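You operate a simulated robot arm through the tools that you are given. There is no shell and no other tool.

You run a simulated robot arm. Do the job below in one go: nothing can be reset, and whatever is moved stays where it is left.

Task
Roll the round on the board thin and oil its middle.
Fine: use the roller and the yellow brush; stand both back; the sheet stays on the board. Set down upright: roller, yellow brush. A coat counts when it lies all over at full strength: go over it till it gets no stronger.

Only the result counts: the job must be done as asked and must still hold three seconds after the hand-in. Knocking over, shifting, dropping, spilling or breaking anything else fails it. Flat cloth is picked up by pressing the open fingertips on it (5 to 10 N) and closing them slowly along it; thin cloth reads only 2 to 8 mm in the jaws.

Robot
A 7-joint arm with a two-finger parallel gripper, fixed in place. Base frame: the origin is at the foot of the arm, x ahead of it, y to its left, z up. Units: mm, degrees, N and s.
With the tool pointing down near the work surface it reaches from about 220 to 580 mm from the base axis. Its first joint turns from -66.0 to 66.0 degrees. Payload 2.5 kg.
The TCP is the grasp point between the finger pads, 23 mm short of the fingertips. In the tool frame z runs along the fingers and y along their closing line. Largest opening 94 mm; finger width 38, thickness 10; the body of the gripper, 54 by 96 mm, starts 39 mm behind the TCP.
Orientation is told as [roll, pitch, yaw] about the base's x, y, z axes, in that order, counted from this pose: with the fingers straight down and closing along the base's y, the tool's x points along the base's -x, its y along +y and its z along -z.

Tools
- The arm moves only by the tool drive_tool. Its argument "targets" is a list of rows, each a list of 7 numbers: the shift along the tool's x, y, z in units of 500 mm (1.0 is 500 mm), then the turn, a rotation vector about the tool's x, y, z in units of 180 degrees (1.0 is 180 degrees), then the closure in counts, from 0 (fully open) to 255 (shut). In form: [[x, y, z, rx, ry, rz, hand], ...]. A call has 1 to 20 rows; each row is the pose to reach, as a shift and turn from the pose commanded when the call began, along the tool's axes at that moment. A call with a number of a shift or a turn outside -1 to 1 is refused whole. Each row takes 0.2 s and may step no farther than 50 mm and 8.6 degrees from the row before; otherwise, or with a gripper value out of range, the whole call is refused. A pose out of reach is approached as far as the arm can. The call stops where the force on the tool passes 50 N (or 10 N more than at its start, if that is more) or the arm is blocked; 0.2 s more then pass. The fingers move at their own pace (about 108 mm/s each) and stop on an object; they squeeze with about 25 N. The grip force told is the motor's: it shows also when the fingers shut on nothing. Time passes only in rows, and 0.2 s behind the last, so rows that repeat a pose let the fingers close. The reply holds the time, the measured pose of the TCP, the force on the tool along the base axes, the opening and the grip force, in the units named above and with some noise, with the torque about the TCP (base axes, N m) and any sound that the robot's microphone picked up.
- Cameras (640 x 400 px; columns grow to the right, rows downward): "scene" is fixed at [107.2, -396.8, 556.2]; the picture's right is [0.91, -0.42, 0.00], its down [-0.19, -0.42, -0.89] and it looks along [0.37, 0.81, -0.46] (base axes); focal length 371 px, centre (320, 200). "wrist" rides on the gripper at [86, 16, -74] in the tool frame; the picture's right is [-0.18, 0.98, 0.00], its down [-0.58, -0.11, -0.81] and it looks along [-0.79, -0.15, 0.59] (tool axes); focal length 243 px, centre (320, 200). There is no depth. A picture from a camera that has moved, and an enlarged one, comes with that camera's place and axes in the base frame and with its lens.
- capture(camera): a new picture of that camera. It takes no simulated time.
- inspect(camera, box): a new picture of the part [left, top, right, bottom] of that camera's present view, enlarged. It takes no simulated time.
- close_job(): hands the job in; it is judged then, once.

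Nothing tells you positions but the pictures and the camera data. Unless the task says otherwise, let go and move clear before handing in.

The tools are called by a JSON object that holds its "method" and its "body". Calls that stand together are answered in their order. drive_tool: Moves the arm, as the interface text tells. Its arguments: {"type":"object","properties":{"targets":{"type":"array"}},"required":["targets"]} The other tools are called the same way: capture (camera) takes a picture; inspect (camera, box) takes an enlarged picture of a part of a camera's view; close_job () hands the job in.

At the start:

```text
time_s: 0.0
eef_pos: [279.1, 353.1, 380.4]
orientation: [0.1, 0.0, 0.0]
force: [-0.4, 0.5, 0.5]
torque: [0.01, 0.02, 0.0]
gripper_width: 93.9
grasp_force: 0.1
```

scene: 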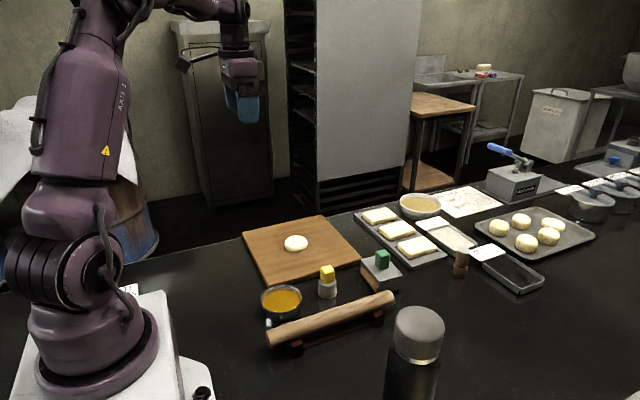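
wrist: 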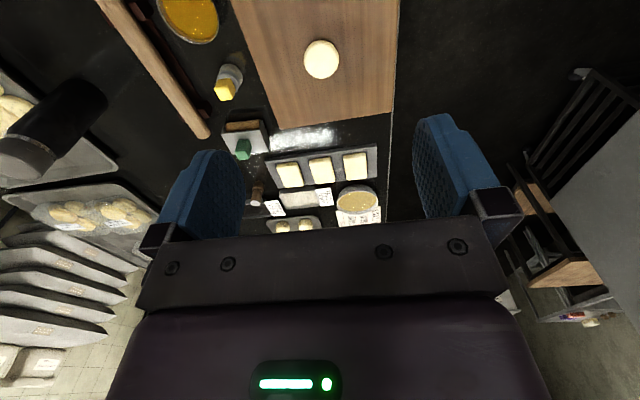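

I see a board with a small dough round, a bowl of yellow oil, a yellow-handled brush standing in a holder, a green brush, and a rolling pin on a stand. I'll look closer before moving.

{"method": "inspect", "body": {"camera": "scene", "box": [230, 200, 430, 360]}}

{"method": "inspect", "body": {"camera": "wrist", "box": [80, 0, 400, 200]}}

{"method": "inspect", "body": {"camera": "scene", "box": [340, 170, 640, 360]}}

```text
2.50 times, centred on (330, 280) of scene
camera zoom: at [107.2, -396.8, 556.2], right [0.91, -0.42, 0.0], down [-0.19, -0.42, -0.89], along [0.37, 0.81, -0.46], focal length 927 px, centre (295, 0)
```

zoom: 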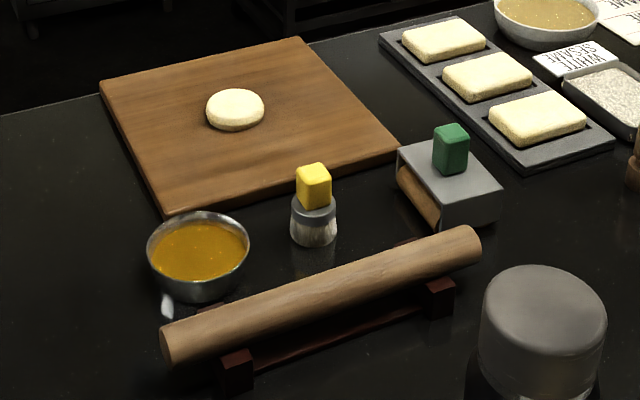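

```text
2.00 times, centred on (240, 100) of wrist
camera zoom: at [193.8, 369.2, 454.9], right [0.18, 0.98, 0.0], down [0.58, -0.11, 0.81], along [0.79, -0.15, -0.59], focal length 485 px, centre (480, 400)
```

zoom: 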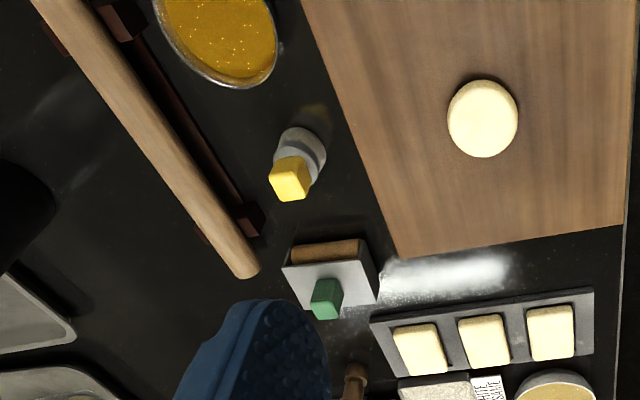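

```text
2.11 times, centred on (490, 265) of scene
camera zoom: at [107.2, -396.8, 556.2], right [0.91, -0.42, 0.0], down [-0.19, -0.42, -0.89], along [0.37, 0.81, -0.46], focal length 780 px, centre (-38, 63)
```

zoom: 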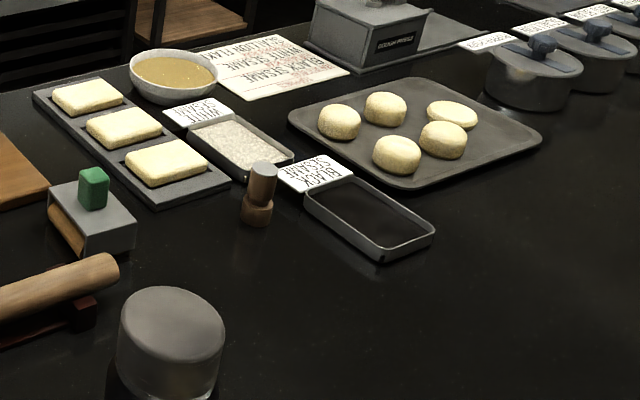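

The dough looks to be at about (376, 337), top z≈29, on a board spanning x 270–506, y 230–466. The yellow brush is near (382, 168) and the green-handled roller near (503, 147). I'll bring the wrist camera closer to identify the tools.

{"method": "drive_tool", "body": {"targets": [[-0.04, -0.068, 0.043, 0, 0, 0, 0], [-0.08, -0.136, 0.087, 0, 0, 0, 0], [-0.12, -0.204, 0.13, 0, 0, 0, 0], [-0.16, -0.272, 0.173, 0, 0, 0, 0], [-0.2, -0.34, 0.217, 0, 0, 0, 0], [-0.242, -0.406, 0.26, 0, 0, 0, 0]]}}

{"method": "capture", "body": {"camera": "wrist"}}

```text
time_s: 1.4
eef_pos: [401.5, 149.6, 248.5]
orientation: [0.0, 0.1, 0.1]
force: [0.1, -0.5, -0.3]
torque: [0.0, -0.03, -0.02]
gripper_width: 94.1
grasp_force: 0.1
```

```text
taken
camera wrist: at [313.4, 165.7, 324.4], right [0.18, 0.98, 0.0], down [0.58, -0.11, 0.81], along [0.79, -0.15, -0.59], focal length 243 px, centre (320, 200)
```

wrist: 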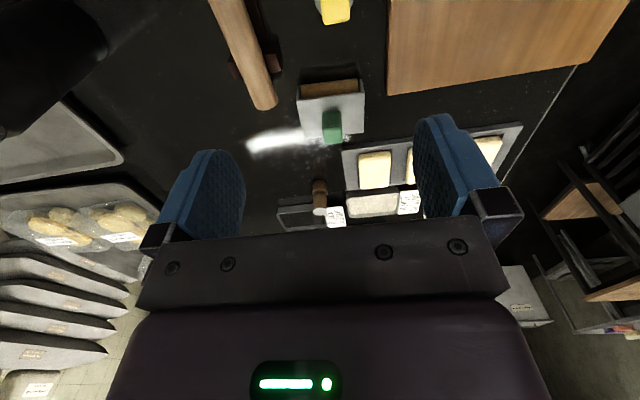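

{"method": "inspect", "body": {"camera": "wrist", "box": [220, 0, 420, 160]}}

{"method": "inspect", "body": {"camera": "scene", "box": [340, 230, 420, 300]}}

{"method": "inspect", "body": {"camera": "scene", "box": [250, 255, 410, 365]}}

```text
2.50 times, centred on (320, 80) of wrist
camera zoom: at [313.4, 165.7, 324.4], right [0.18, 0.98, 0.0], down [0.58, -0.11, 0.81], along [0.79, -0.15, -0.59], focal length 606 px, centre (320, 500)
```

zoom: 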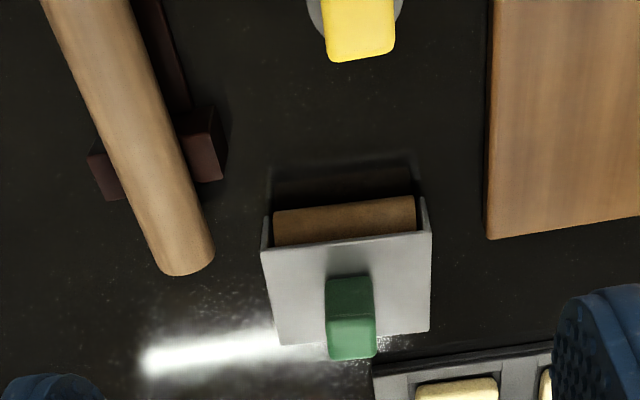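

```text
5.71 times, centred on (380, 265) of scene
camera zoom: at [107.2, -396.7, 556.2], right [0.91, -0.42, 0.0], down [-0.19, -0.42, -0.89], along [0.37, 0.81, -0.46], focal length 2118 px, centre (-23, -171)
```

zoom: 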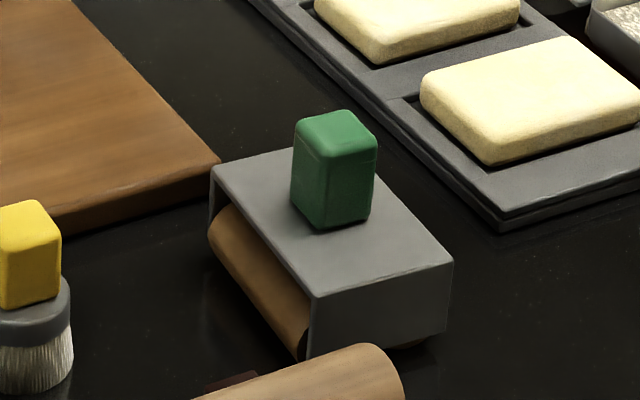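

```text
3.64 times, centred on (330, 310) of scene
camera zoom: at [107.2, -396.7, 556.2], right [0.91, -0.42, 0.0], down [-0.19, -0.42, -0.89], along [0.37, 0.81, -0.46], focal length 1348 px, centre (284, -200)
```

zoom: 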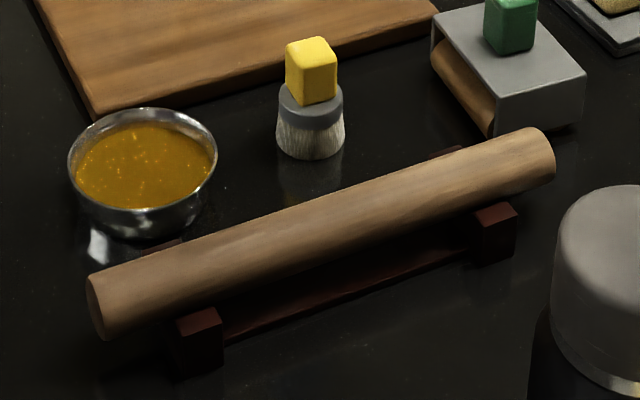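

The green-handled tool is a metal frame with a wooden roller on a y axis, centred near (504, 146), yawed about -4°. Its top plate is at z≈48 and the grip runs from there to z≈87. I'll hover above it and check alignment.

{"method": "drive_tool", "body": {"targets": [[-0.05, -0.002, 0.05, 0, 0, 0.006, 0], [-0.1, -0.004, 0.1, 0, 0, 0.012, 0], [-0.15, -0.006, 0.15, 0, 0, 0.018, 0], [-0.205, -0.008, 0.197, 0, 0, 0.0222, 0], [-0.205, -0.008, 0.197, 0, 0, 0.0222, 0]]}}

{"method": "capture", "body": {"camera": "wrist"}}

{"method": "inspect", "body": {"camera": "scene", "box": [320, 180, 480, 300]}}

```text
time_s: 2.6
eef_pos: [503.6, 145.3, 150.9]
orientation: [0.0, 0.0, -4.0]
force: [0.2, 0.6, -0.3]
torque: [-0.02, -0.04, 0.0]
gripper_width: 93.8
grasp_force: 0.1
```

```text
taken
camera wrist: at [418.1, 166.4, 225.5], right [0.25, 0.97, 0.0], down [0.57, -0.15, 0.81], along [0.78, -0.2, -0.59], focal length 243 px, centre (320, 200)
```

wrist: 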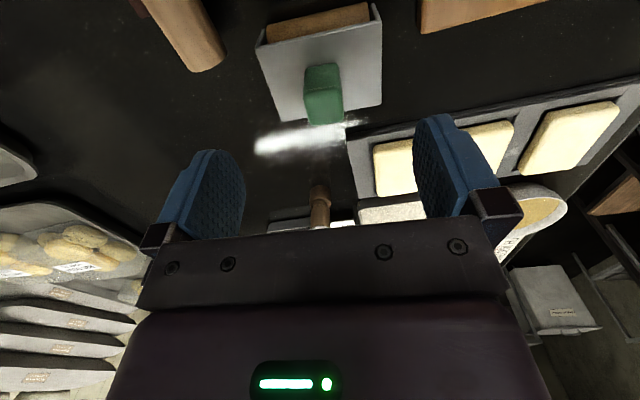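

```text
3.33 times, centred on (400, 240) of scene
camera zoom: at [107.2, -396.8, 556.2], right [0.91, -0.42, 0.0], down [-0.19, -0.42, -0.89], along [0.37, 0.81, -0.46], focal length 1236 px, centre (53, 67)
```

zoom: 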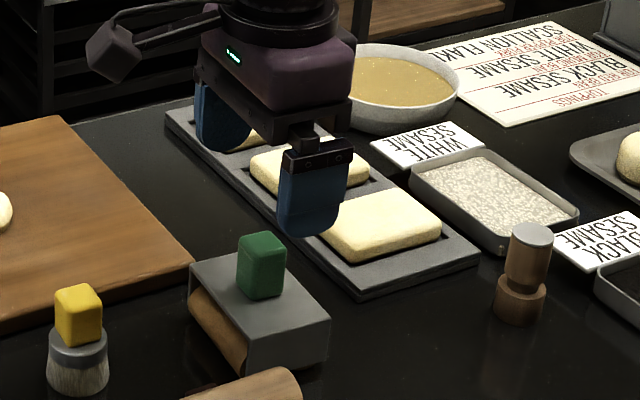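

{"method": "inspect", "body": {"camera": "wrist", "box": [240, 0, 400, 130]}}

```text
3.08 times, centred on (320, 65) of wrist
camera zoom: at [418.1, 166.4, 225.5], right [0.25, 0.97, 0.0], down [0.57, -0.15, 0.81], along [0.78, -0.2, -0.59], focal length 746 px, centre (320, 615)
```

zoom: 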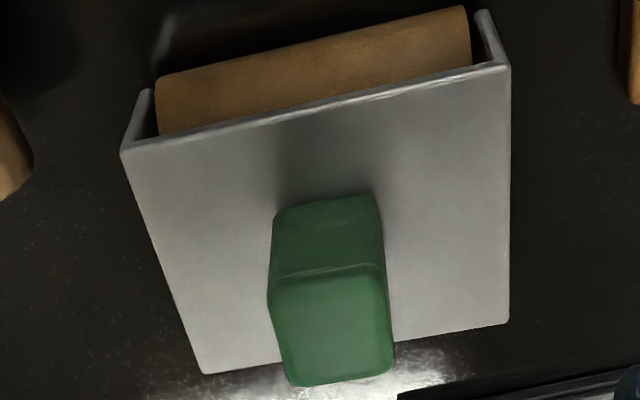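

Alignment is within a millimetre or two. I'll descend over the grip to just above the plate.

{"method": "drive_tool", "body": {"targets": [[-0.003, 0.0028, 0.05, 0, 0, 0, 0], [-0.003, 0.0028, 0.1, 0, 0, 0, 0], [-0.003, 0.0028, 0.13, 0, 0, 0, 0], [-0.003, 0.0028, 0.148, 0, 0, 0, 0], [-0.003, 0.0028, 0.148, 0, 0, 0, 0]]}}

{"method": "inspect", "body": {"camera": "scene", "box": [340, 200, 440, 300]}}

{"method": "capture", "body": {"camera": "wrist"}}

```text
time_s: 3.8
eef_pos: [505.5, 147.4, 78.1]
orientation: [0.0, 0.0, -4.0]
force: [-0.9, 0.2, 0.4]
torque: [0.02, -0.01, -0.02]
gripper_width: 94.4
grasp_force: 0.0
```

```text
4.00 times, centred on (390, 250) of scene
camera zoom: at [107.2, -396.8, 556.2], right [0.91, -0.42, 0.0], down [-0.19, -0.42, -0.89], along [0.37, 0.81, -0.46], focal length 1483 px, centre (40, 0)
```

zoom: 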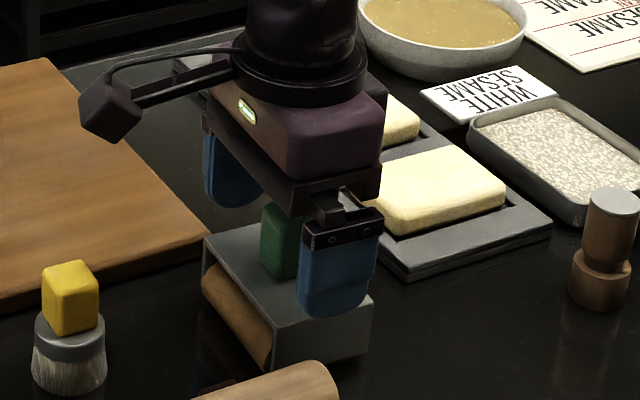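

```text
taken
camera wrist: at [420.0, 169.1, 152.0], right [0.25, 0.97, 0.0], down [0.57, -0.15, 0.81], along [0.78, -0.2, -0.59], focal length 243 px, centre (320, 200)
```

wrist: 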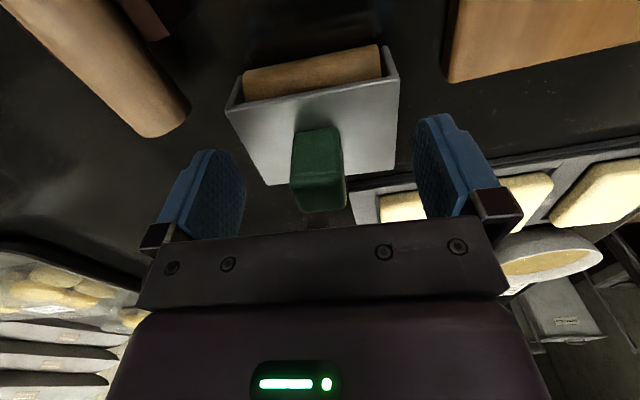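

{"method": "drive_tool", "body": {"targets": [[0, 0, 0.004, 0, 0, 0, 0], [0, 0, 0.008, 0, 0, 0, 0], [0, 0, 0.008, 0, 0, 0, 0]]}}

```text
time_s: 4.6
eef_pos: [504.3, 147.7, 72.6]
orientation: [0.0, 0.0, -4.0]
force: [-0.1, 0.7, -0.4]
torque: [0.01, -0.01, 0.03]
gripper_width: 94.3
grasp_force: 0.0
```

{"method": "drive_tool", "body": {"targets": [[0, 0, 0.002, 0, 0, 0, 0], [0, 0, 0.002, 0, 0, 0, 0]]}}

```text
time_s: 5.2
eef_pos: [505.3, 146.8, 72.0]
orientation: [0.1, 0.0, -4.0]
force: [-0.9, 0.4, 0.6]
torque: [0.02, 0.0, 0.0]
gripper_width: 94.0
grasp_force: 0.0
```

{"method": "drive_tool", "body": {"targets": [[0, 0, 0.002, 0, 0, 0, 0], [0, 0, 0.002, 0, 0, 0, 0]]}}

{"method": "inspect", "body": {"camera": "scene", "box": [350, 220, 430, 290]}}

```text
time_s: 5.8
eef_pos: [505.0, 147.1, 70.2]
orientation: [0.0, 0.0, -4.0]
force: [0.0, -0.7, -0.4]
torque: [0.01, 0.0, 0.0]
gripper_width: 93.9
grasp_force: 0.1
```

```text
5.71 times, centred on (390, 255) of scene
camera zoom: at [107.2, -396.8, 556.2], right [0.91, -0.42, 0.0], down [-0.19, -0.42, -0.89], along [0.37, 0.81, -0.46], focal length 2118 px, centre (-80, -114)
```

zoom: 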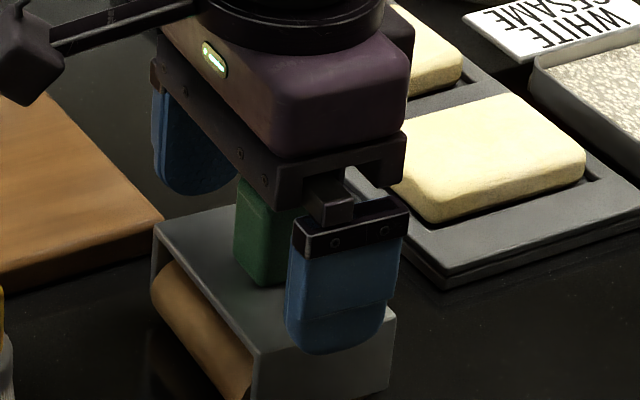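

Fully open, the fingers straddle outside the plate, so I'll rise a bit, close partway above it, and then lower for contact.

{"method": "drive_tool", "body": {"targets": [[0, 0, -0.006, 0, 0, 0, 0], [0, 0, -0.012, 0, 0, 0, 0], [0, 0, -0.012, 0, 0, 0, 110], [0, 0, -0.012, 0, 0, 0, 110], [0, 0, -0.012, 0, 0, 0, 110]]}}

{"method": "capture", "body": {"camera": "wrist"}}

{"method": "inspect", "body": {"camera": "scene", "box": [350, 220, 430, 290]}}

```text
time_s: 7.0
eef_pos: [505.2, 147.0, 77.1]
orientation: [0.0, 0.0, -4.0]
force: [-0.3, 0.5, 0.3]
torque: [0.01, -0.01, 0.02]
gripper_width: 53.5
grasp_force: 0.0
```

```text
taken
camera wrist: at [420.3, 169.2, 151.7], right [0.25, 0.97, 0.0], down [0.57, -0.15, 0.81], along [0.78, -0.2, -0.59], focal length 243 px, centre (320, 200)
```

wrist: 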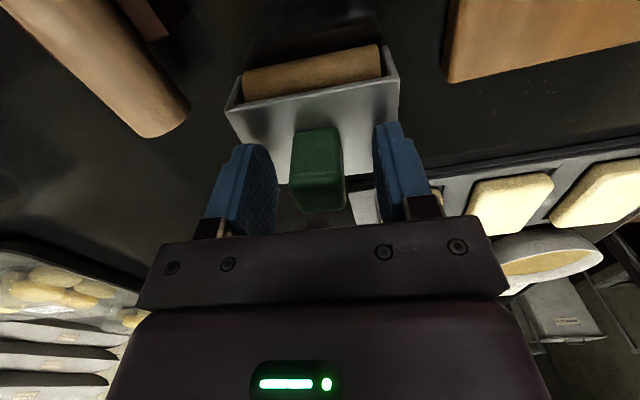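

```text
5.71 times, centred on (390, 255) of scene
camera zoom: at [107.2, -396.8, 556.2], right [0.91, -0.42, 0.0], down [-0.19, -0.42, -0.89], along [0.37, 0.81, -0.46], focal length 2118 px, centre (-80, -114)
```

zoom: 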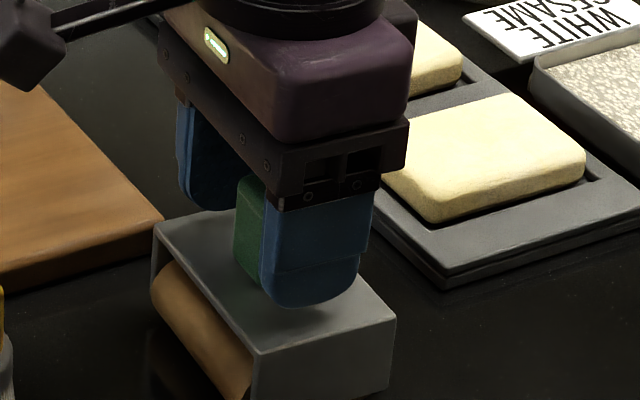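

Now I'll lower in small steps, watching for contact on the plate.

{"method": "drive_tool", "body": {"targets": [[0, 0, 0.004, 0, 0, 0, 110], [0, 0, 0.007, 0, 0, 0, 110], [0, 0, 0.007, 0, 0, 0, 110]]}}

```text
time_s: 7.8
eef_pos: [505.7, 147.8, 73.5]
orientation: [0.0, 0.0, -4.1]
force: [-0.1, 0.4, 0.1]
torque: [0.0, -0.01, 0.02]
gripper_width: 53.5
grasp_force: 0.0
```

{"method": "drive_tool", "body": {"targets": [[0, 0, 0.002, 0, 0, 0, 110], [0, 0, 0.004, 0, 0, 0, 110], [0, 0, 0.004, 0, 0, 0, 110]]}}

{"method": "inspect", "body": {"camera": "scene", "box": [350, 220, 430, 290]}}

```text
time_s: 8.6
eef_pos: [506.3, 147.5, 70.9]
orientation: [0.0, 0.0, -4.0]
force: [-0.8, -0.1, -0.4]
torque: [0.01, 0.0, 0.04]
gripper_width: 53.3
grasp_force: 0.0
```

```text
5.71 times, centred on (390, 255) of scene
camera zoom: at [107.2, -396.8, 556.2], right [0.91, -0.42, 0.0], down [-0.19, -0.42, -0.89], along [0.37, 0.81, -0.46], focal length 2118 px, centre (-80, -114)
```

zoom: 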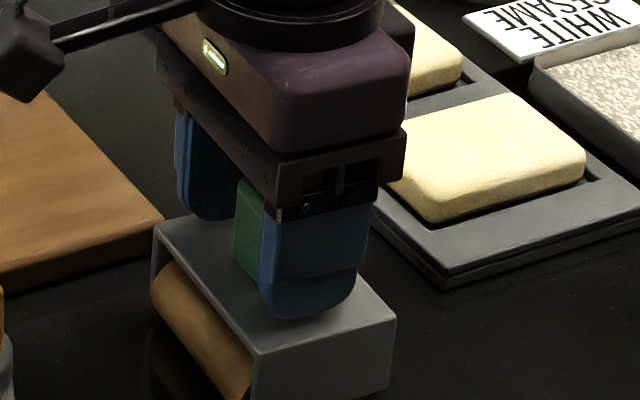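

{"method": "drive_tool", "body": {"targets": [[0, 0, 0.002, 0, 0, 0, 110], [0, 0, 0.004, 0, 0, 0, 110], [0, 0, 0.004, 0, 0, 0, 110]]}}

```text
time_s: 9.4
eef_pos: [506.4, 147.6, 69.6]
orientation: [-0.1, 0.0, -4.1]
force: [0.6, 0.1, 0.1]
torque: [-0.01, 0.0, 0.0]
gripper_width: 53.4
grasp_force: 0.0
```

{"method": "drive_tool", "body": {"targets": [[0, 0, 0.002, 0, 0, 0, 110], [0, 0, 0.004, 0, 0, 0, 110], [0, 0, 0.004, 0, 0, 0, 110]]}}

```text
time_s: 10.2
eef_pos: [505.6, 148.7, 67.9]
orientation: [0.1, 0.0, -3.9]
force: [0.5, -0.2, 0.3]
torque: [0.01, -0.01, 0.04]
gripper_width: 53.6
grasp_force: 0.0
```

{"method": "drive_tool", "body": {"targets": [[0, 0, 0.002, 0, 0, 0, 110], [0, 0, 0.004, 0, 0, 0, 110], [0, 0, 0.004, 0, 0, 0, 110]]}}

{"method": "inspect", "body": {"camera": "scene", "box": [350, 220, 430, 290]}}

```text
time_s: 11.0
eef_pos: [506.5, 147.1, 68.0]
orientation: [0.0, -0.1, -4.0]
force: [-0.3, -4.2, 16.5]
torque: [-0.18, 0.22, 0.0]
gripper_width: 53.7
grasp_force: 0.0
```

```text
5.71 times, centred on (390, 255) of scene
camera zoom: at [107.1, -396.8, 556.2], right [0.91, -0.42, 0.0], down [-0.19, -0.42, -0.89], along [0.37, 0.81, -0.46], focal length 2118 px, centre (-80, -114)
```

zoom: 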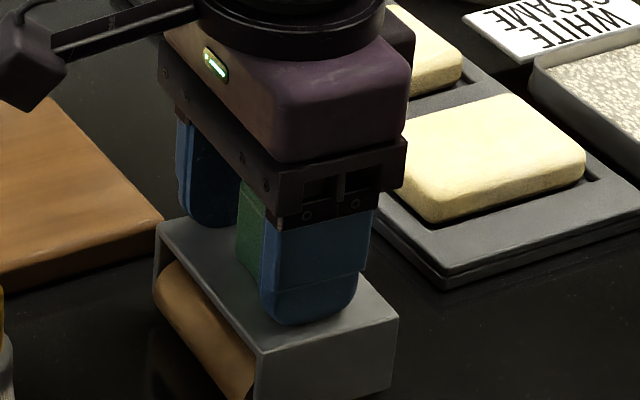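

Contact found: the plate top is near z≈44. I'll ease off slightly and grip the handle.

{"method": "drive_tool", "body": {"targets": [[0, 0, -0.003, 0, 0, 0, 110], [0, 0, -0.003, 0, 0, 0, 255], [0, 0, -0.003, 0, 0, 0, 255], [0, 0, -0.003, 0, 0, 0, 255], [0, 0, -0.003, 0, 0, 0, 255]]}}

{"method": "inspect", "body": {"camera": "wrist", "box": [160, 0, 480, 220]}}

```text
time_s: 12.2
eef_pos: [505.4, 147.1, 68.4]
orientation: [-0.1, 0.0, -4.1]
force: [-0.2, -8.6, 13.4]
torque: [-0.06, 0.05, 0.04]
gripper_width: 24.9
grasp_force: 25.5
```

```text
1.82 times, centred on (320, 110) of wrist
camera zoom: at [420.4, 168.9, 142.9], right [0.25, 0.97, 0.0], down [0.57, -0.15, 0.81], along [0.78, -0.2, -0.59], focal length 441 px, centre (320, 364)
```

zoom: 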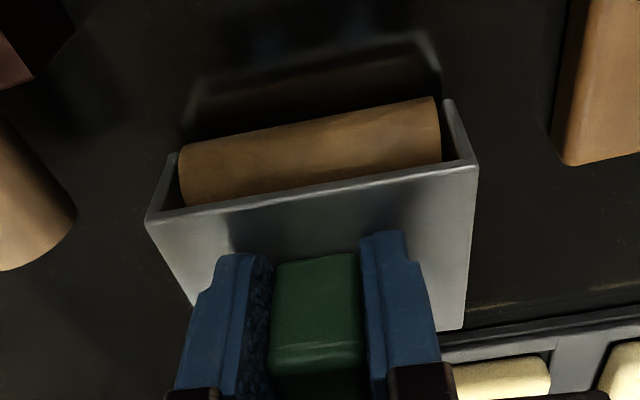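

Gripped at 24.9 mm. I'll lift it straight up and check.

{"method": "drive_tool", "body": {"targets": [[0, 0, -0.02, 0, 0, 0, 255], [0, 0, -0.06, 0, 0, 0, 255], [0, 0, -0.11, 0, 0, 0, 255], [0, 0, -0.16, 0, 0, 0, 255], [0, 0, -0.2, 0, 0, 0, 255], [0, 0, -0.2, 0, 0, 0, 255]]}}

{"method": "capture", "body": {"camera": "scene"}}

{"method": "capture", "body": {"camera": "wrist"}}

```text
time_s: 13.6
eef_pos: [506.2, 148.1, 167.5]
orientation: [0.0, 0.0, -4.1]
force: [-0.3, 0.9, -2.2]
torque: [-0.02, 0.03, 0.03]
gripper_width: 24.8
grasp_force: 25.2
```

```text
taken
```

scene: 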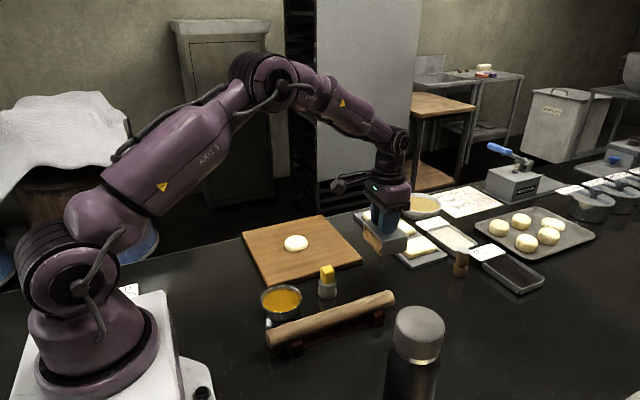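

```text
taken
camera wrist: at [421.0, 169.9, 242.3], right [0.25, 0.97, 0.0], down [0.57, -0.15, 0.81], along [0.78, -0.2, -0.59], focal length 243 px, centre (320, 200)
```

wrist: 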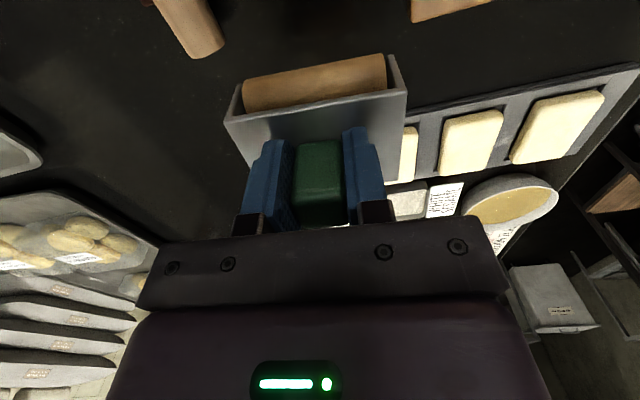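

The roller is held (about 2 N). I'll carry it over the dough, squaring its yaw to 0.

{"method": "drive_tool", "body": {"targets": [[0.048, 0.06, 0, 0, 0, -0.0037, 255], [0.095, 0.12, 0, 0, 0, -0.0074, 255], [0.143, 0.18, 0, 0, 0, -0.0111, 255], [0.19, 0.239, 0, 0, 0, -0.0148, 255], [0.238, 0.299, 0, 0, 0, -0.0185, 255], [0.2858, 0.359, 0, 0, 0, -0.0222, 255], [0.2858, 0.359, 0, 0, 0, -0.0222, 255]]}}

{"method": "inspect", "body": {"camera": "scene", "box": [230, 160, 390, 290]}}

{"method": "capture", "body": {"camera": "wrist"}}

```text
time_s: 15.2
eef_pos: [374.1, 336.0, 168.3]
orientation: [0.0, -0.1, 0.1]
force: [-0.9, -0.3, -2.3]
torque: [0.01, 0.06, -0.01]
gripper_width: 25.0
grasp_force: 24.5
```

```text
3.08 times, centred on (310, 225) of scene
camera zoom: at [107.2, -396.7, 556.2], right [0.91, -0.42, 0.0], down [-0.19, -0.42, -0.89], along [0.37, 0.81, -0.46], focal length 1140 px, centre (351, 123)
```

zoom: 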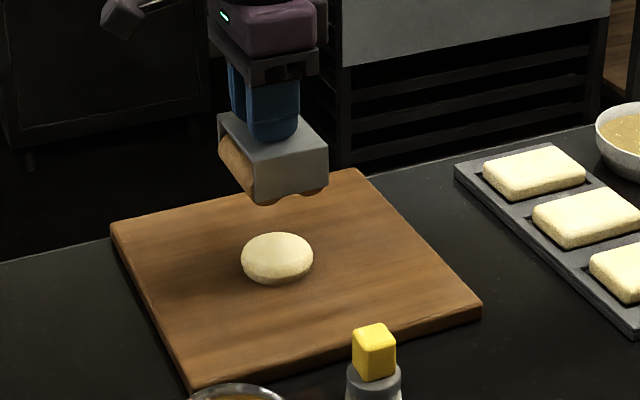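

```text
taken
camera wrist: at [287.2, 351.0, 244.2], right [0.18, 0.98, 0.0], down [0.58, -0.11, 0.81], along [0.79, -0.15, -0.59], focal length 243 px, centre (320, 200)
```

wrist: 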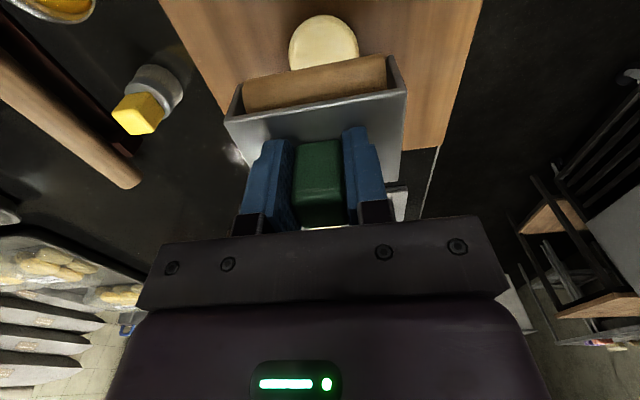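

{"method": "inspect", "body": {"camera": "scene", "box": [275, 180, 325, 220]}}

{"method": "inspect", "body": {"camera": "scene", "box": [320, 250, 360, 300]}}

```text
10.00 times, centred on (300, 200) of scene
camera zoom: at [107.2, -396.7, 556.2], right [0.91, -0.42, 0.0], down [-0.19, -0.42, -0.89], along [0.37, 0.81, -0.46], focal length 3706 px, centre (520, 200)
```

zoom: 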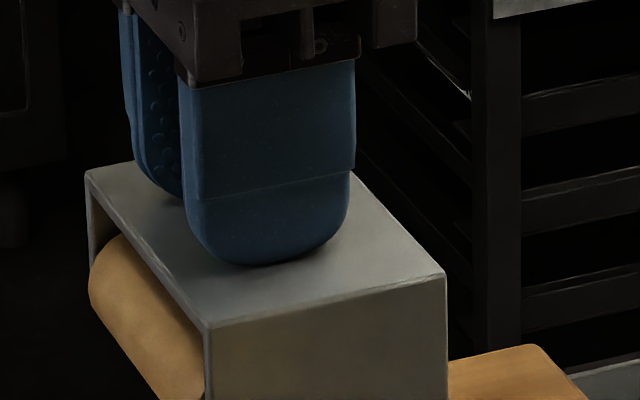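

```text
8.00 times, centred on (340, 275) of scene
camera zoom: at [107.2, -396.7, 556.2], right [0.91, -0.42, 0.0], down [-0.19, -0.42, -0.89], along [0.37, 0.81, -0.46], focal length 2965 px, centre (160, -400)
```

zoom: 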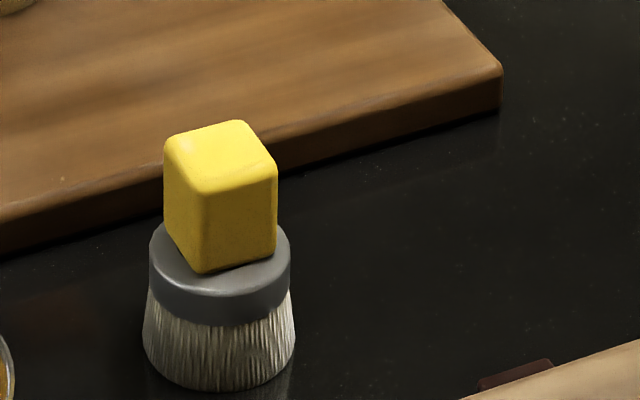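

{"method": "inspect", "body": {"camera": "scene", "box": [280, 195, 330, 235]}}

```text
10.00 times, centred on (305, 215) of scene
camera zoom: at [107.2, -396.7, 556.2], right [0.91, -0.42, 0.0], down [-0.19, -0.42, -0.89], along [0.37, 0.81, -0.46], focal length 3706 px, centre (470, 50)
```

zoom: 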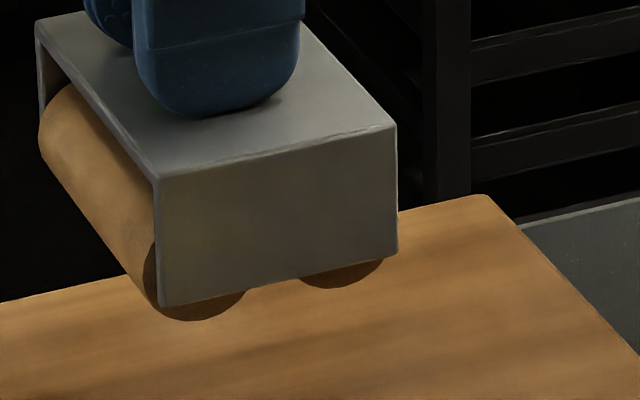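

It has two parallel rolls about 36 mm apart, so it stands flat. I'll centre it on the dough at about (380, 339) and lower to just above it.

{"method": "drive_tool", "body": {"targets": [[-0.01, 0.005, 0.05, 0, 0, 0, 255], [-0.01, 0.005, 0.1, 0, 0, 0, 255], [-0.01, 0.005, 0.13, 0, 0, 0, 255], [-0.01, 0.005, 0.13, 0, 0, 0, 255]]}}

{"method": "inspect", "body": {"camera": "scene", "box": [250, 180, 350, 280]}}

{"method": "capture", "body": {"camera": "wrist"}}

```text
time_s: 16.2
eef_pos: [379.7, 336.9, 103.6]
orientation: [0.0, 0.0, 0.0]
force: [0.4, 0.6, -3.3]
torque: [0.0, 0.0, 0.0]
gripper_width: 24.7
grasp_force: 24.9
```

```text
4.00 times, centred on (300, 230) of scene
camera zoom: at [107.2, -396.7, 556.2], right [0.91, -0.42, 0.0], down [-0.19, -0.42, -0.89], along [0.37, 0.81, -0.46], focal length 1483 px, centre (400, 80)
```

zoom: 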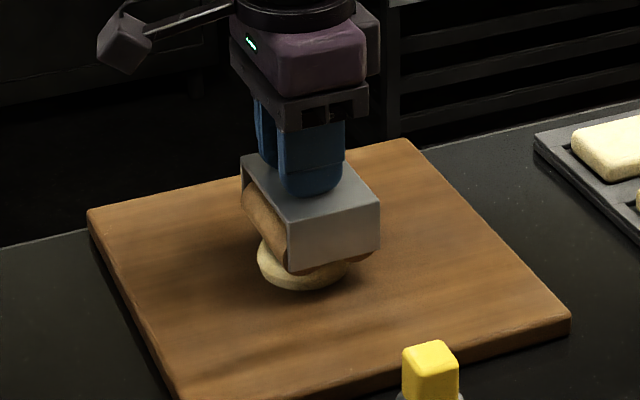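

```text
taken
camera wrist: at [293.6, 353.3, 179.0], right [0.18, 0.98, 0.0], down [0.58, -0.11, 0.81], along [0.79, -0.15, -0.59], focal length 243 px, centre (320, 200)
```

wrist: 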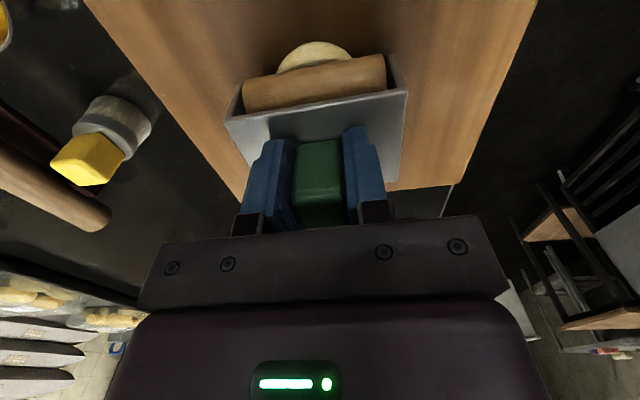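

{"method": "drive_tool", "body": {"targets": [[0, 0, 0.004, 0, 0, 0, 255], [0, 0, 0.008, 0, 0, 0, 255], [0, 0, 0.012, 0, 0, 0, 255], [0, 0, 0.016, 0, 0, 0, 255], [0, 0, 0.016, 0, 0, 0, 255]]}}

{"method": "inspect", "body": {"camera": "scene", "box": [270, 210, 330, 260]}}

```text
time_s: 17.2
eef_pos: [386.3, 338.2, 101.4]
orientation: [0.1, -0.7, -0.2]
force: [0.1, -1.5, 7.3]
torque: [-0.15, 0.13, 0.04]
gripper_width: 24.9
grasp_force: 25.2
stopped in row 4: the force on the tool passed its limit at 53 N (the readings are from after the stop); the commanded pose is now the measured one
```

```text
8.00 times, centred on (300, 235) of scene
camera zoom: at [107.2, -396.8, 556.1], right [0.91, -0.42, 0.0], down [-0.19, -0.42, -0.89], along [0.37, 0.81, -0.46], focal length 2965 px, centre (480, -80)
```

zoom: 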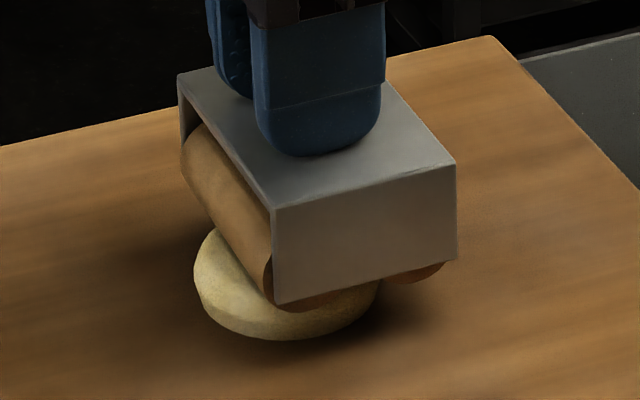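

Pressing straight down stops at the force limit, so the dough yields only to rolling. I'll back off, start from the -x side, and roll across with light pressure.

{"method": "drive_tool", "body": {"targets": [[0, 0, -0.012, 0, 0.0039, -0.001, 255], [0.05, 0.003, -0.012, 0, 0.0039, -0.001, 255], [0.1, 0.003, -0.012, 0, 0.0039, -0.001, 255], [0.1, 0.003, 0.004, 0, 0.0039, -0.001, 255], [0.1, 0.003, 0.013, 0, 0.0039, -0.001, 255], [0.1, 0.003, 0.013, 0, 0.0039, -0.001, 255]]}}

{"method": "inspect", "body": {"camera": "scene", "box": [250, 200, 350, 270]}}

```text
time_s: 18.4
eef_pos: [340.4, 339.0, 100.8]
orientation: [0.4, -0.7, -0.2]
force: [1.0, -1.9, 7.2]
torque: [-0.29, -0.2, -0.05]
gripper_width: 25.3
grasp_force: 25.4
stopped in row 6: the force on the tool passed its limit at 54 N (the readings are from after the stop); the commanded pose is now the measured one
```

```text
5.71 times, centred on (300, 235) of scene
camera zoom: at [107.2, -396.8, 556.1], right [0.91, -0.42, 0.0], down [-0.19, -0.42, -0.89], along [0.37, 0.81, -0.46], focal length 2118 px, centre (434, 0)
```

zoom: 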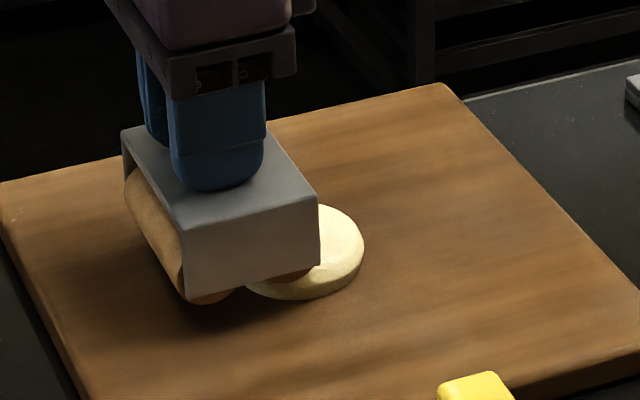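

Contact on the dough is at TCP z≈101 with about 10 N. From here I'll roll along +x with a slight extra push and see how the dough responds.

{"method": "drive_tool", "body": {"targets": [[-0.02, 0, 0.001, 0, 0.0039, 0, 255], [-0.04, 0.001, 0.001, 0, 0.0039, 0, 255], [-0.06, 0.002, 0.001, 0, 0.0039, 0, 255], [-0.08, 0.002, 0.001, 0, 0.0039, 0, 255]]}}

{"method": "inspect", "body": {"camera": "scene", "box": [250, 200, 350, 270]}}

```text
time_s: 19.4
eef_pos: [380.8, 340.9, 101.9]
orientation: [0.5, 0.0, -0.1]
force: [0.1, -6.0, 25.0]
torque: [-0.68, -0.01, -0.03]
gripper_width: 25.1
grasp_force: 25.4
```

```text
5.71 times, centred on (300, 235) of scene
camera zoom: at [107.1, -396.8, 556.1], right [0.91, -0.42, 0.0], down [-0.19, -0.42, -0.89], along [0.37, 0.81, -0.46], focal length 2118 px, centre (434, 0)
```

zoom: 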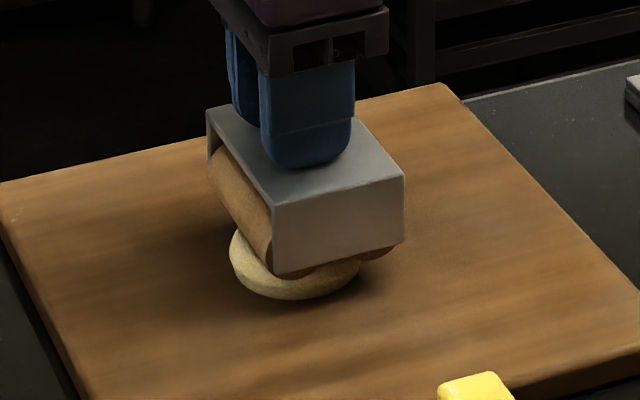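

{"method": "drive_tool", "body": {"targets": [[-0.02, 0, 0, 0.0028, 0, 0, 255], [-0.04, 0, 0, 0.0028, 0, 0, 255], [-0.06, 0, 0, 0.0028, 0, 0, 255], [-0.08, 0, 0, 0.0028, 0, 0, 255], [-0.06, 0, 0, 0.0028, 0, 0, 255], [-0.04, 0, 0, 0.0028, 0, 0, 255], [-0.02, 0, 0, 0.0028, 0, 0, 255], [0, 0, 0, 0.0028, 0, 0, 255], [0.02, 0, 0, 0.0028, 0, 0, 255], [0.04, 0, 0, 0.0028, 0, 0, 255], [0.06, 0, 0, 0.0028, 0, 0, 255], [0.08, 0, 0, 0.0028, 0, 0, 255]]}}

{"method": "inspect", "body": {"camera": "scene", "box": [250, 200, 350, 270]}}

{"method": "capture", "body": {"camera": "wrist"}}

```text
time_s: 22.0
eef_pos: [340.8, 341.0, 100.2]
orientation: [-0.1, 0.1, -0.2]
force: [-0.3, -0.3, -2.9]
torque: [0.01, 0.03, 0.0]
gripper_width: 25.1
grasp_force: 25.3
```

```text
5.71 times, centred on (300, 235) of scene
camera zoom: at [107.2, -396.7, 556.2], right [0.91, -0.42, 0.0], down [-0.19, -0.42, -0.89], along [0.37, 0.81, -0.46], focal length 2118 px, centre (434, 0)
```

zoom: 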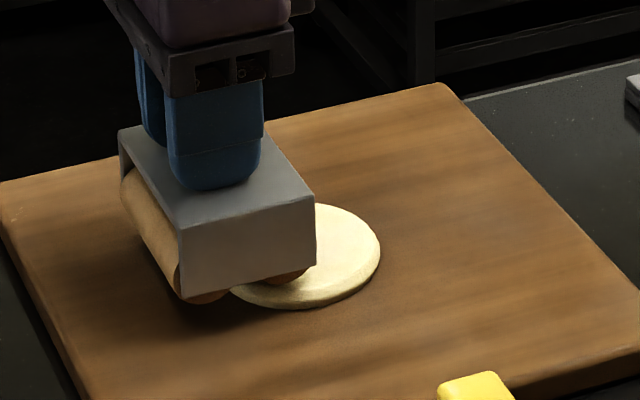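

```text
taken
camera wrist: at [254.3, 357.9, 176.0], right [0.19, 0.98, 0.0], down [0.58, -0.11, 0.81], along [0.79, -0.15, -0.59], focal length 243 px, centre (320, 200)
```

wrist: 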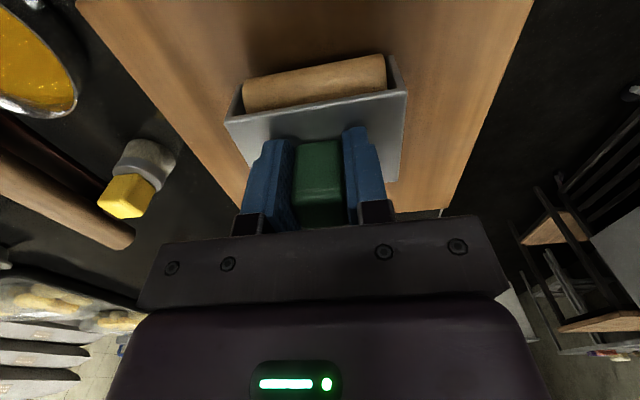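

The dough is spreading and staying round. I'll lower until contact again.

{"method": "drive_tool", "body": {"targets": [[0, 0, 0.002, 0, 0, 0, 255], [0, 0, 0.004, 0, 0, 0, 255], [0, 0, 0.006, 0, 0, 0, 255], [0, 0, 0.006, 0, 0, 0, 255]]}}

```text
time_s: 23.0
eef_pos: [339.9, 339.7, 97.4]
orientation: [0.0, 0.1, -0.3]
force: [-0.2, -0.3, -2.1]
torque: [-0.02, 0.02, 0.0]
gripper_width: 24.9
grasp_force: 24.6
```

{"method": "drive_tool", "body": {"targets": [[0, 0, 0.002, 0, 0, 0, 255], [0, 0, 0.004, 0, 0, 0, 255], [0, 0, 0.004, 0, 0, 0, 255]]}}

```text
time_s: 23.8
eef_pos: [339.5, 341.9, 94.4]
orientation: [-0.1, 0.0, -0.1]
force: [-0.1, -2.1, 2.9]
torque: [-0.06, -0.05, -0.07]
gripper_width: 25.1
grasp_force: 25.1
```

{"method": "drive_tool", "body": {"targets": [[-0.02, 0, 0, 0, 0, 0, 255], [-0.04, 0, 0, 0, 0, 0, 255], [-0.06, 0, 0, 0, 0, 0, 255], [-0.08, 0, 0, 0, 0, 0, 255]]}}

{"method": "inspect", "body": {"camera": "scene", "box": [250, 200, 350, 270]}}

```text
time_s: 24.8
eef_pos: [380.9, 341.6, 95.7]
orientation: [0.0, 0.0, -0.1]
force: [-0.3, -3.6, 11.7]
torque: [-0.16, -0.02, -0.04]
gripper_width: 25.0
grasp_force: 25.5
```

```text
5.71 times, centred on (300, 235) of scene
camera zoom: at [107.2, -396.8, 556.1], right [0.91, -0.42, 0.0], down [-0.19, -0.42, -0.89], along [0.37, 0.81, -0.46], focal length 2118 px, centre (434, 0)
```

zoom: 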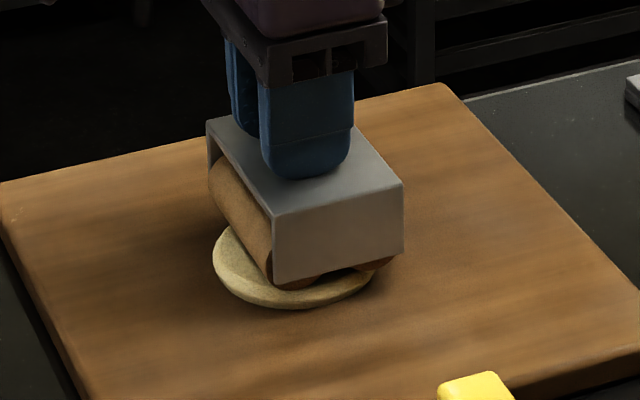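

{"method": "drive_tool", "body": {"targets": [[-0.02, 0, 0.001, 0, 0, 0, 255], [-0.04, 0, 0.001, 0, 0, 0, 255], [-0.06, 0, 0.001, 0, 0, 0, 255], [-0.08, 0, 0.001, 0, 0, 0, 255], [-0.06, 0, 0.002, 0, 0, 0, 255], [-0.04, 0, 0.002, 0, 0, 0, 255], [-0.02, 0, 0.002, 0, 0, 0, 255], [0, 0, 0.002, 0, 0, 0, 255], [0.02, 0, 0.002, 0, 0, 0, 255], [0.04, 0, 0.002, 0, 0, 0, 255], [0.06, 0, 0.002, 0, 0, 0, 255], [0.08, 0, 0.002, 0, 0, 0, 255], [0.06, 0, 0.003, 0, 0, 0, 255], [0.04, 0, 0.003, 0, 0, 0, 255], [0.02, 0, 0.003, 0, 0, 0, 255], [0, 0, 0.003, 0, 0, 0, 255]]}}

{"method": "inspect", "body": {"camera": "scene", "box": [250, 200, 350, 270]}}

```text
time_s: 28.2
eef_pos: [380.9, 340.3, 93.7]
orientation: [-0.1, 0.2, -0.1]
force: [-1.8, 0.3, -2.5]
torque: [-0.04, 0.03, -0.01]
gripper_width: 25.1
grasp_force: 24.7
```

```text
5.71 times, centred on (300, 235) of scene
camera zoom: at [107.2, -396.7, 556.2], right [0.91, -0.42, 0.0], down [-0.19, -0.42, -0.89], along [0.37, 0.81, -0.46], focal length 2118 px, centre (434, 0)
```

zoom: 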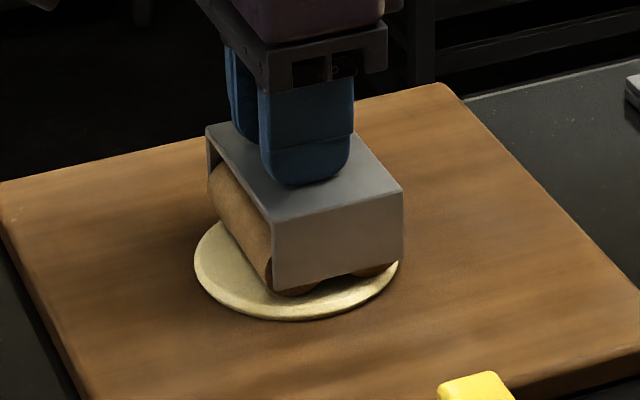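

{"method": "drive_tool", "body": {"targets": [[0, 0, 0.003, 0, 0, 0, 255], [0, 0, 0.005, 0, 0, 0, 255], [0, 0, 0.005, 0, 0, 0, 255]]}}

```text
time_s: 29.0
eef_pos: [381.2, 340.0, 93.0]
orientation: [0.0, 0.0, -0.2]
force: [0.8, -3.4, 14.2]
torque: [-0.19, -0.03, 0.0]
gripper_width: 24.9
grasp_force: 24.8
```

{"method": "drive_tool", "body": {"targets": [[-0.022, 0, 0, 0, 0, 0, 255], [-0.044, 0, 0, 0, 0, 0, 255], [-0.066, 0, 0, 0, 0, 0, 255], [-0.088, 0, 0, 0, 0, 0, 255], [-0.066, 0, 0.001, 0, 0, 0, 255], [-0.044, 0, 0.001, 0, 0, 0, 255], [-0.022, 0, 0.001, 0, 0, 0, 255], [0, 0, 0.001, 0, 0, 0, 255], [0.022, 0, 0.001, 0, 0, 0, 255], [0.044, 0, 0.001, 0, 0, 0, 255], [0.066, 0, 0.001, 0, 0, 0, 255], [0.088, 0, 0.001, 0, 0, 0, 255], [0.066, 0, 0.002, 0, 0, 0, 255], [0.044, 0, 0.002, 0, 0, 0, 255], [0.022, 0, 0.002, 0, 0, 0, 255], [0, 0, 0.002, 0, 0, 0, 255]]}}

{"method": "inspect", "body": {"camera": "scene", "box": [250, 200, 350, 270]}}

```text
time_s: 32.4
eef_pos: [380.3, 341.6, 92.9]
orientation: [0.2, 0.1, -0.2]
force: [-0.1, 4.6, 25.8]
torque: [0.09, -0.05, 0.0]
gripper_width: 25.0
grasp_force: 24.7
```

```text
5.71 times, centred on (300, 235) of scene
camera zoom: at [107.1, -396.8, 556.1], right [0.91, -0.42, 0.0], down [-0.19, -0.42, -0.89], along [0.37, 0.81, -0.46], focal length 2118 px, centre (434, 0)
```

zoom: 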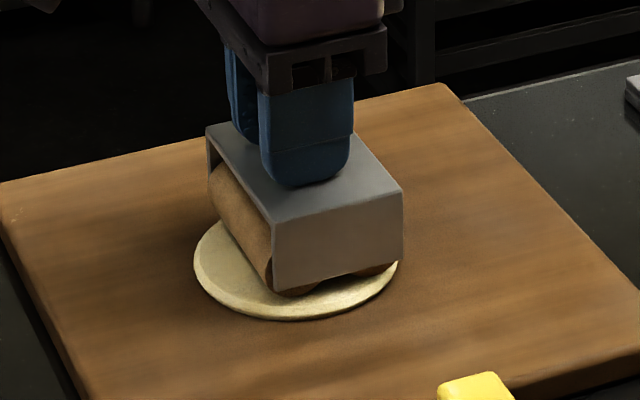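

The dough stopped growing in the last passes at about 46 mm radius. I'll lift off and look at it properly.

{"method": "drive_tool", "body": {"targets": [[0, 0, -0.02, 0, 0, 0, 255], [0.05, 0, -0.08, 0, 0, 0, 255], [0.12, 0, -0.14, 0, 0, 0, 255], [0.2, 0, -0.2, 0, 0, 0, 255], [0.26, 0, -0.24, 0, 0, 0, 255], [0.26, 0, -0.24, 0, 0, 0, 255]]}}

{"method": "capture", "body": {"camera": "wrist"}}

{"method": "inspect", "body": {"camera": "scene", "box": [230, 200, 370, 290]}}

```text
time_s: 33.8
eef_pos: [251.0, 342.2, 209.4]
orientation: [-0.1, 0.0, -0.2]
force: [-0.9, -0.8, -2.3]
torque: [0.0, 0.0, 0.01]
gripper_width: 24.6
grasp_force: 25.2
```

```text
taken
camera wrist: at [164.2, 359.1, 284.0], right [0.19, 0.98, 0.0], down [0.58, -0.11, 0.81], along [0.79, -0.15, -0.59], focal length 243 px, centre (320, 200)
```

wrist: 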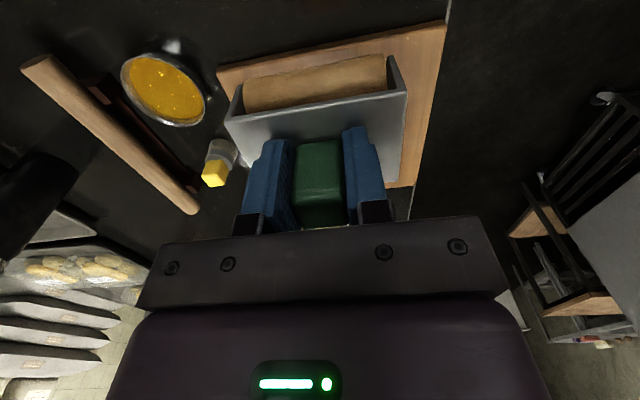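

```text
4.44 times, centred on (300, 245) of scene
camera zoom: at [107.2, -396.8, 556.2], right [0.91, -0.42, 0.0], down [-0.19, -0.42, -0.89], along [0.37, 0.81, -0.46], focal length 1647 px, centre (409, 0)
```

zoom: 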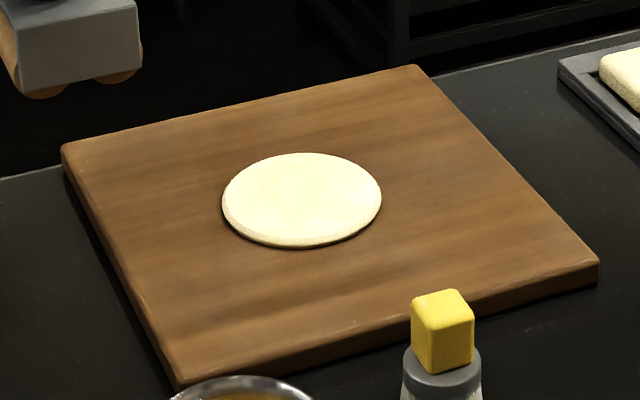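

{"method": "inspect", "body": {"camera": "scene", "box": [270, 225, 330, 265]}}

{"method": "inspect", "body": {"camera": "scene", "box": [340, 240, 380, 270]}}

{"method": "inspect", "body": {"camera": "scene", "box": [220, 190, 280, 230]}}

```text
10.00 times, centred on (300, 245) of scene
camera zoom: at [107.2, -396.8, 556.2], right [0.91, -0.42, 0.0], down [-0.19, -0.42, -0.89], along [0.37, 0.81, -0.46], focal length 3706 px, centre (520, -250)
```

zoom: 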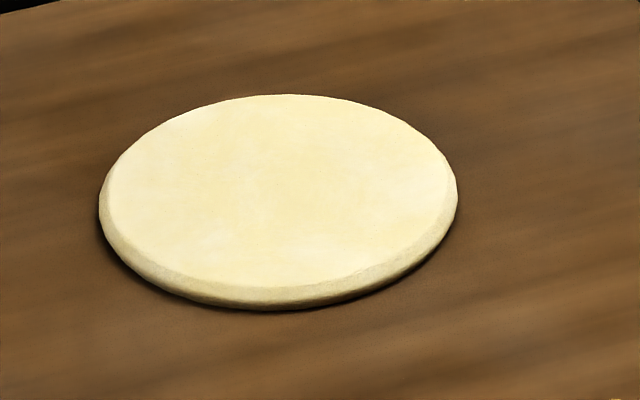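

```text
13.33 times, centred on (360, 255) of scene
camera zoom: at [107.2, -396.8, 556.2], right [0.91, -0.42, 0.0], down [-0.19, -0.42, -0.89], along [0.37, 0.81, -0.46], focal length 4942 px, centre (-213, -533)
```

zoom: 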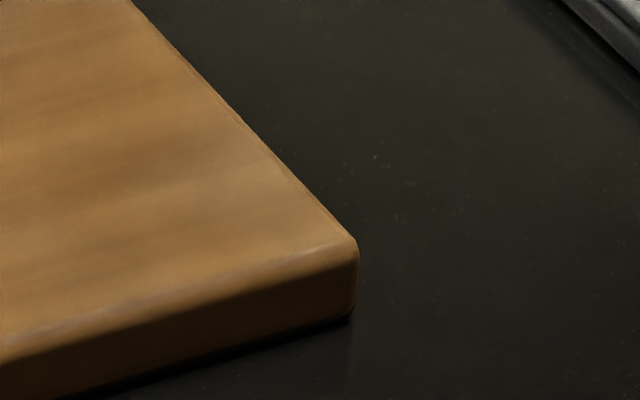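

```text
10.00 times, centred on (250, 210) of scene
camera zoom: at [107.2, -396.8, 556.2], right [0.91, -0.42, 0.0], down [-0.19, -0.42, -0.89], along [0.37, 0.81, -0.46], focal length 3706 px, centre (1020, 100)
```

zoom: 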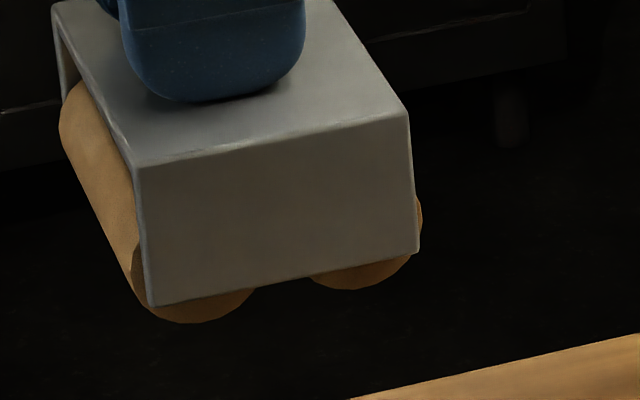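

The disc is round, about 92 mm across and about 6 mm thick. To be sure it's at its limit, I'll do further passes with more force and sideways offsets.

{"method": "drive_tool", "body": {"targets": [[-0.06, 0, 0.04, 0, 0, 0, 255], [-0.14, 0, 0.08, 0, 0, 0, 255], [-0.22, 0, 0.14, 0, 0, 0, 255], [-0.26, 0, 0.2, 0, 0, 0, 255], [-0.26, 0, 0.228, 0, 0, 0, 255], [-0.26, 0, 0.238, 0, 0, 0, 255], [-0.26, 0, 0.24, 0, 0, 0, 255], [-0.26, 0, 0.2405, 0, 0, 0, 255]]}}

```text
time_s: 35.6
eef_pos: [382.5, 341.0, 92.0]
orientation: [0.0, -0.2, -0.2]
force: [0.4, -8.8, 33.7]
torque: [-0.63, -0.05, -0.06]
gripper_width: 25.0
grasp_force: 24.8
```

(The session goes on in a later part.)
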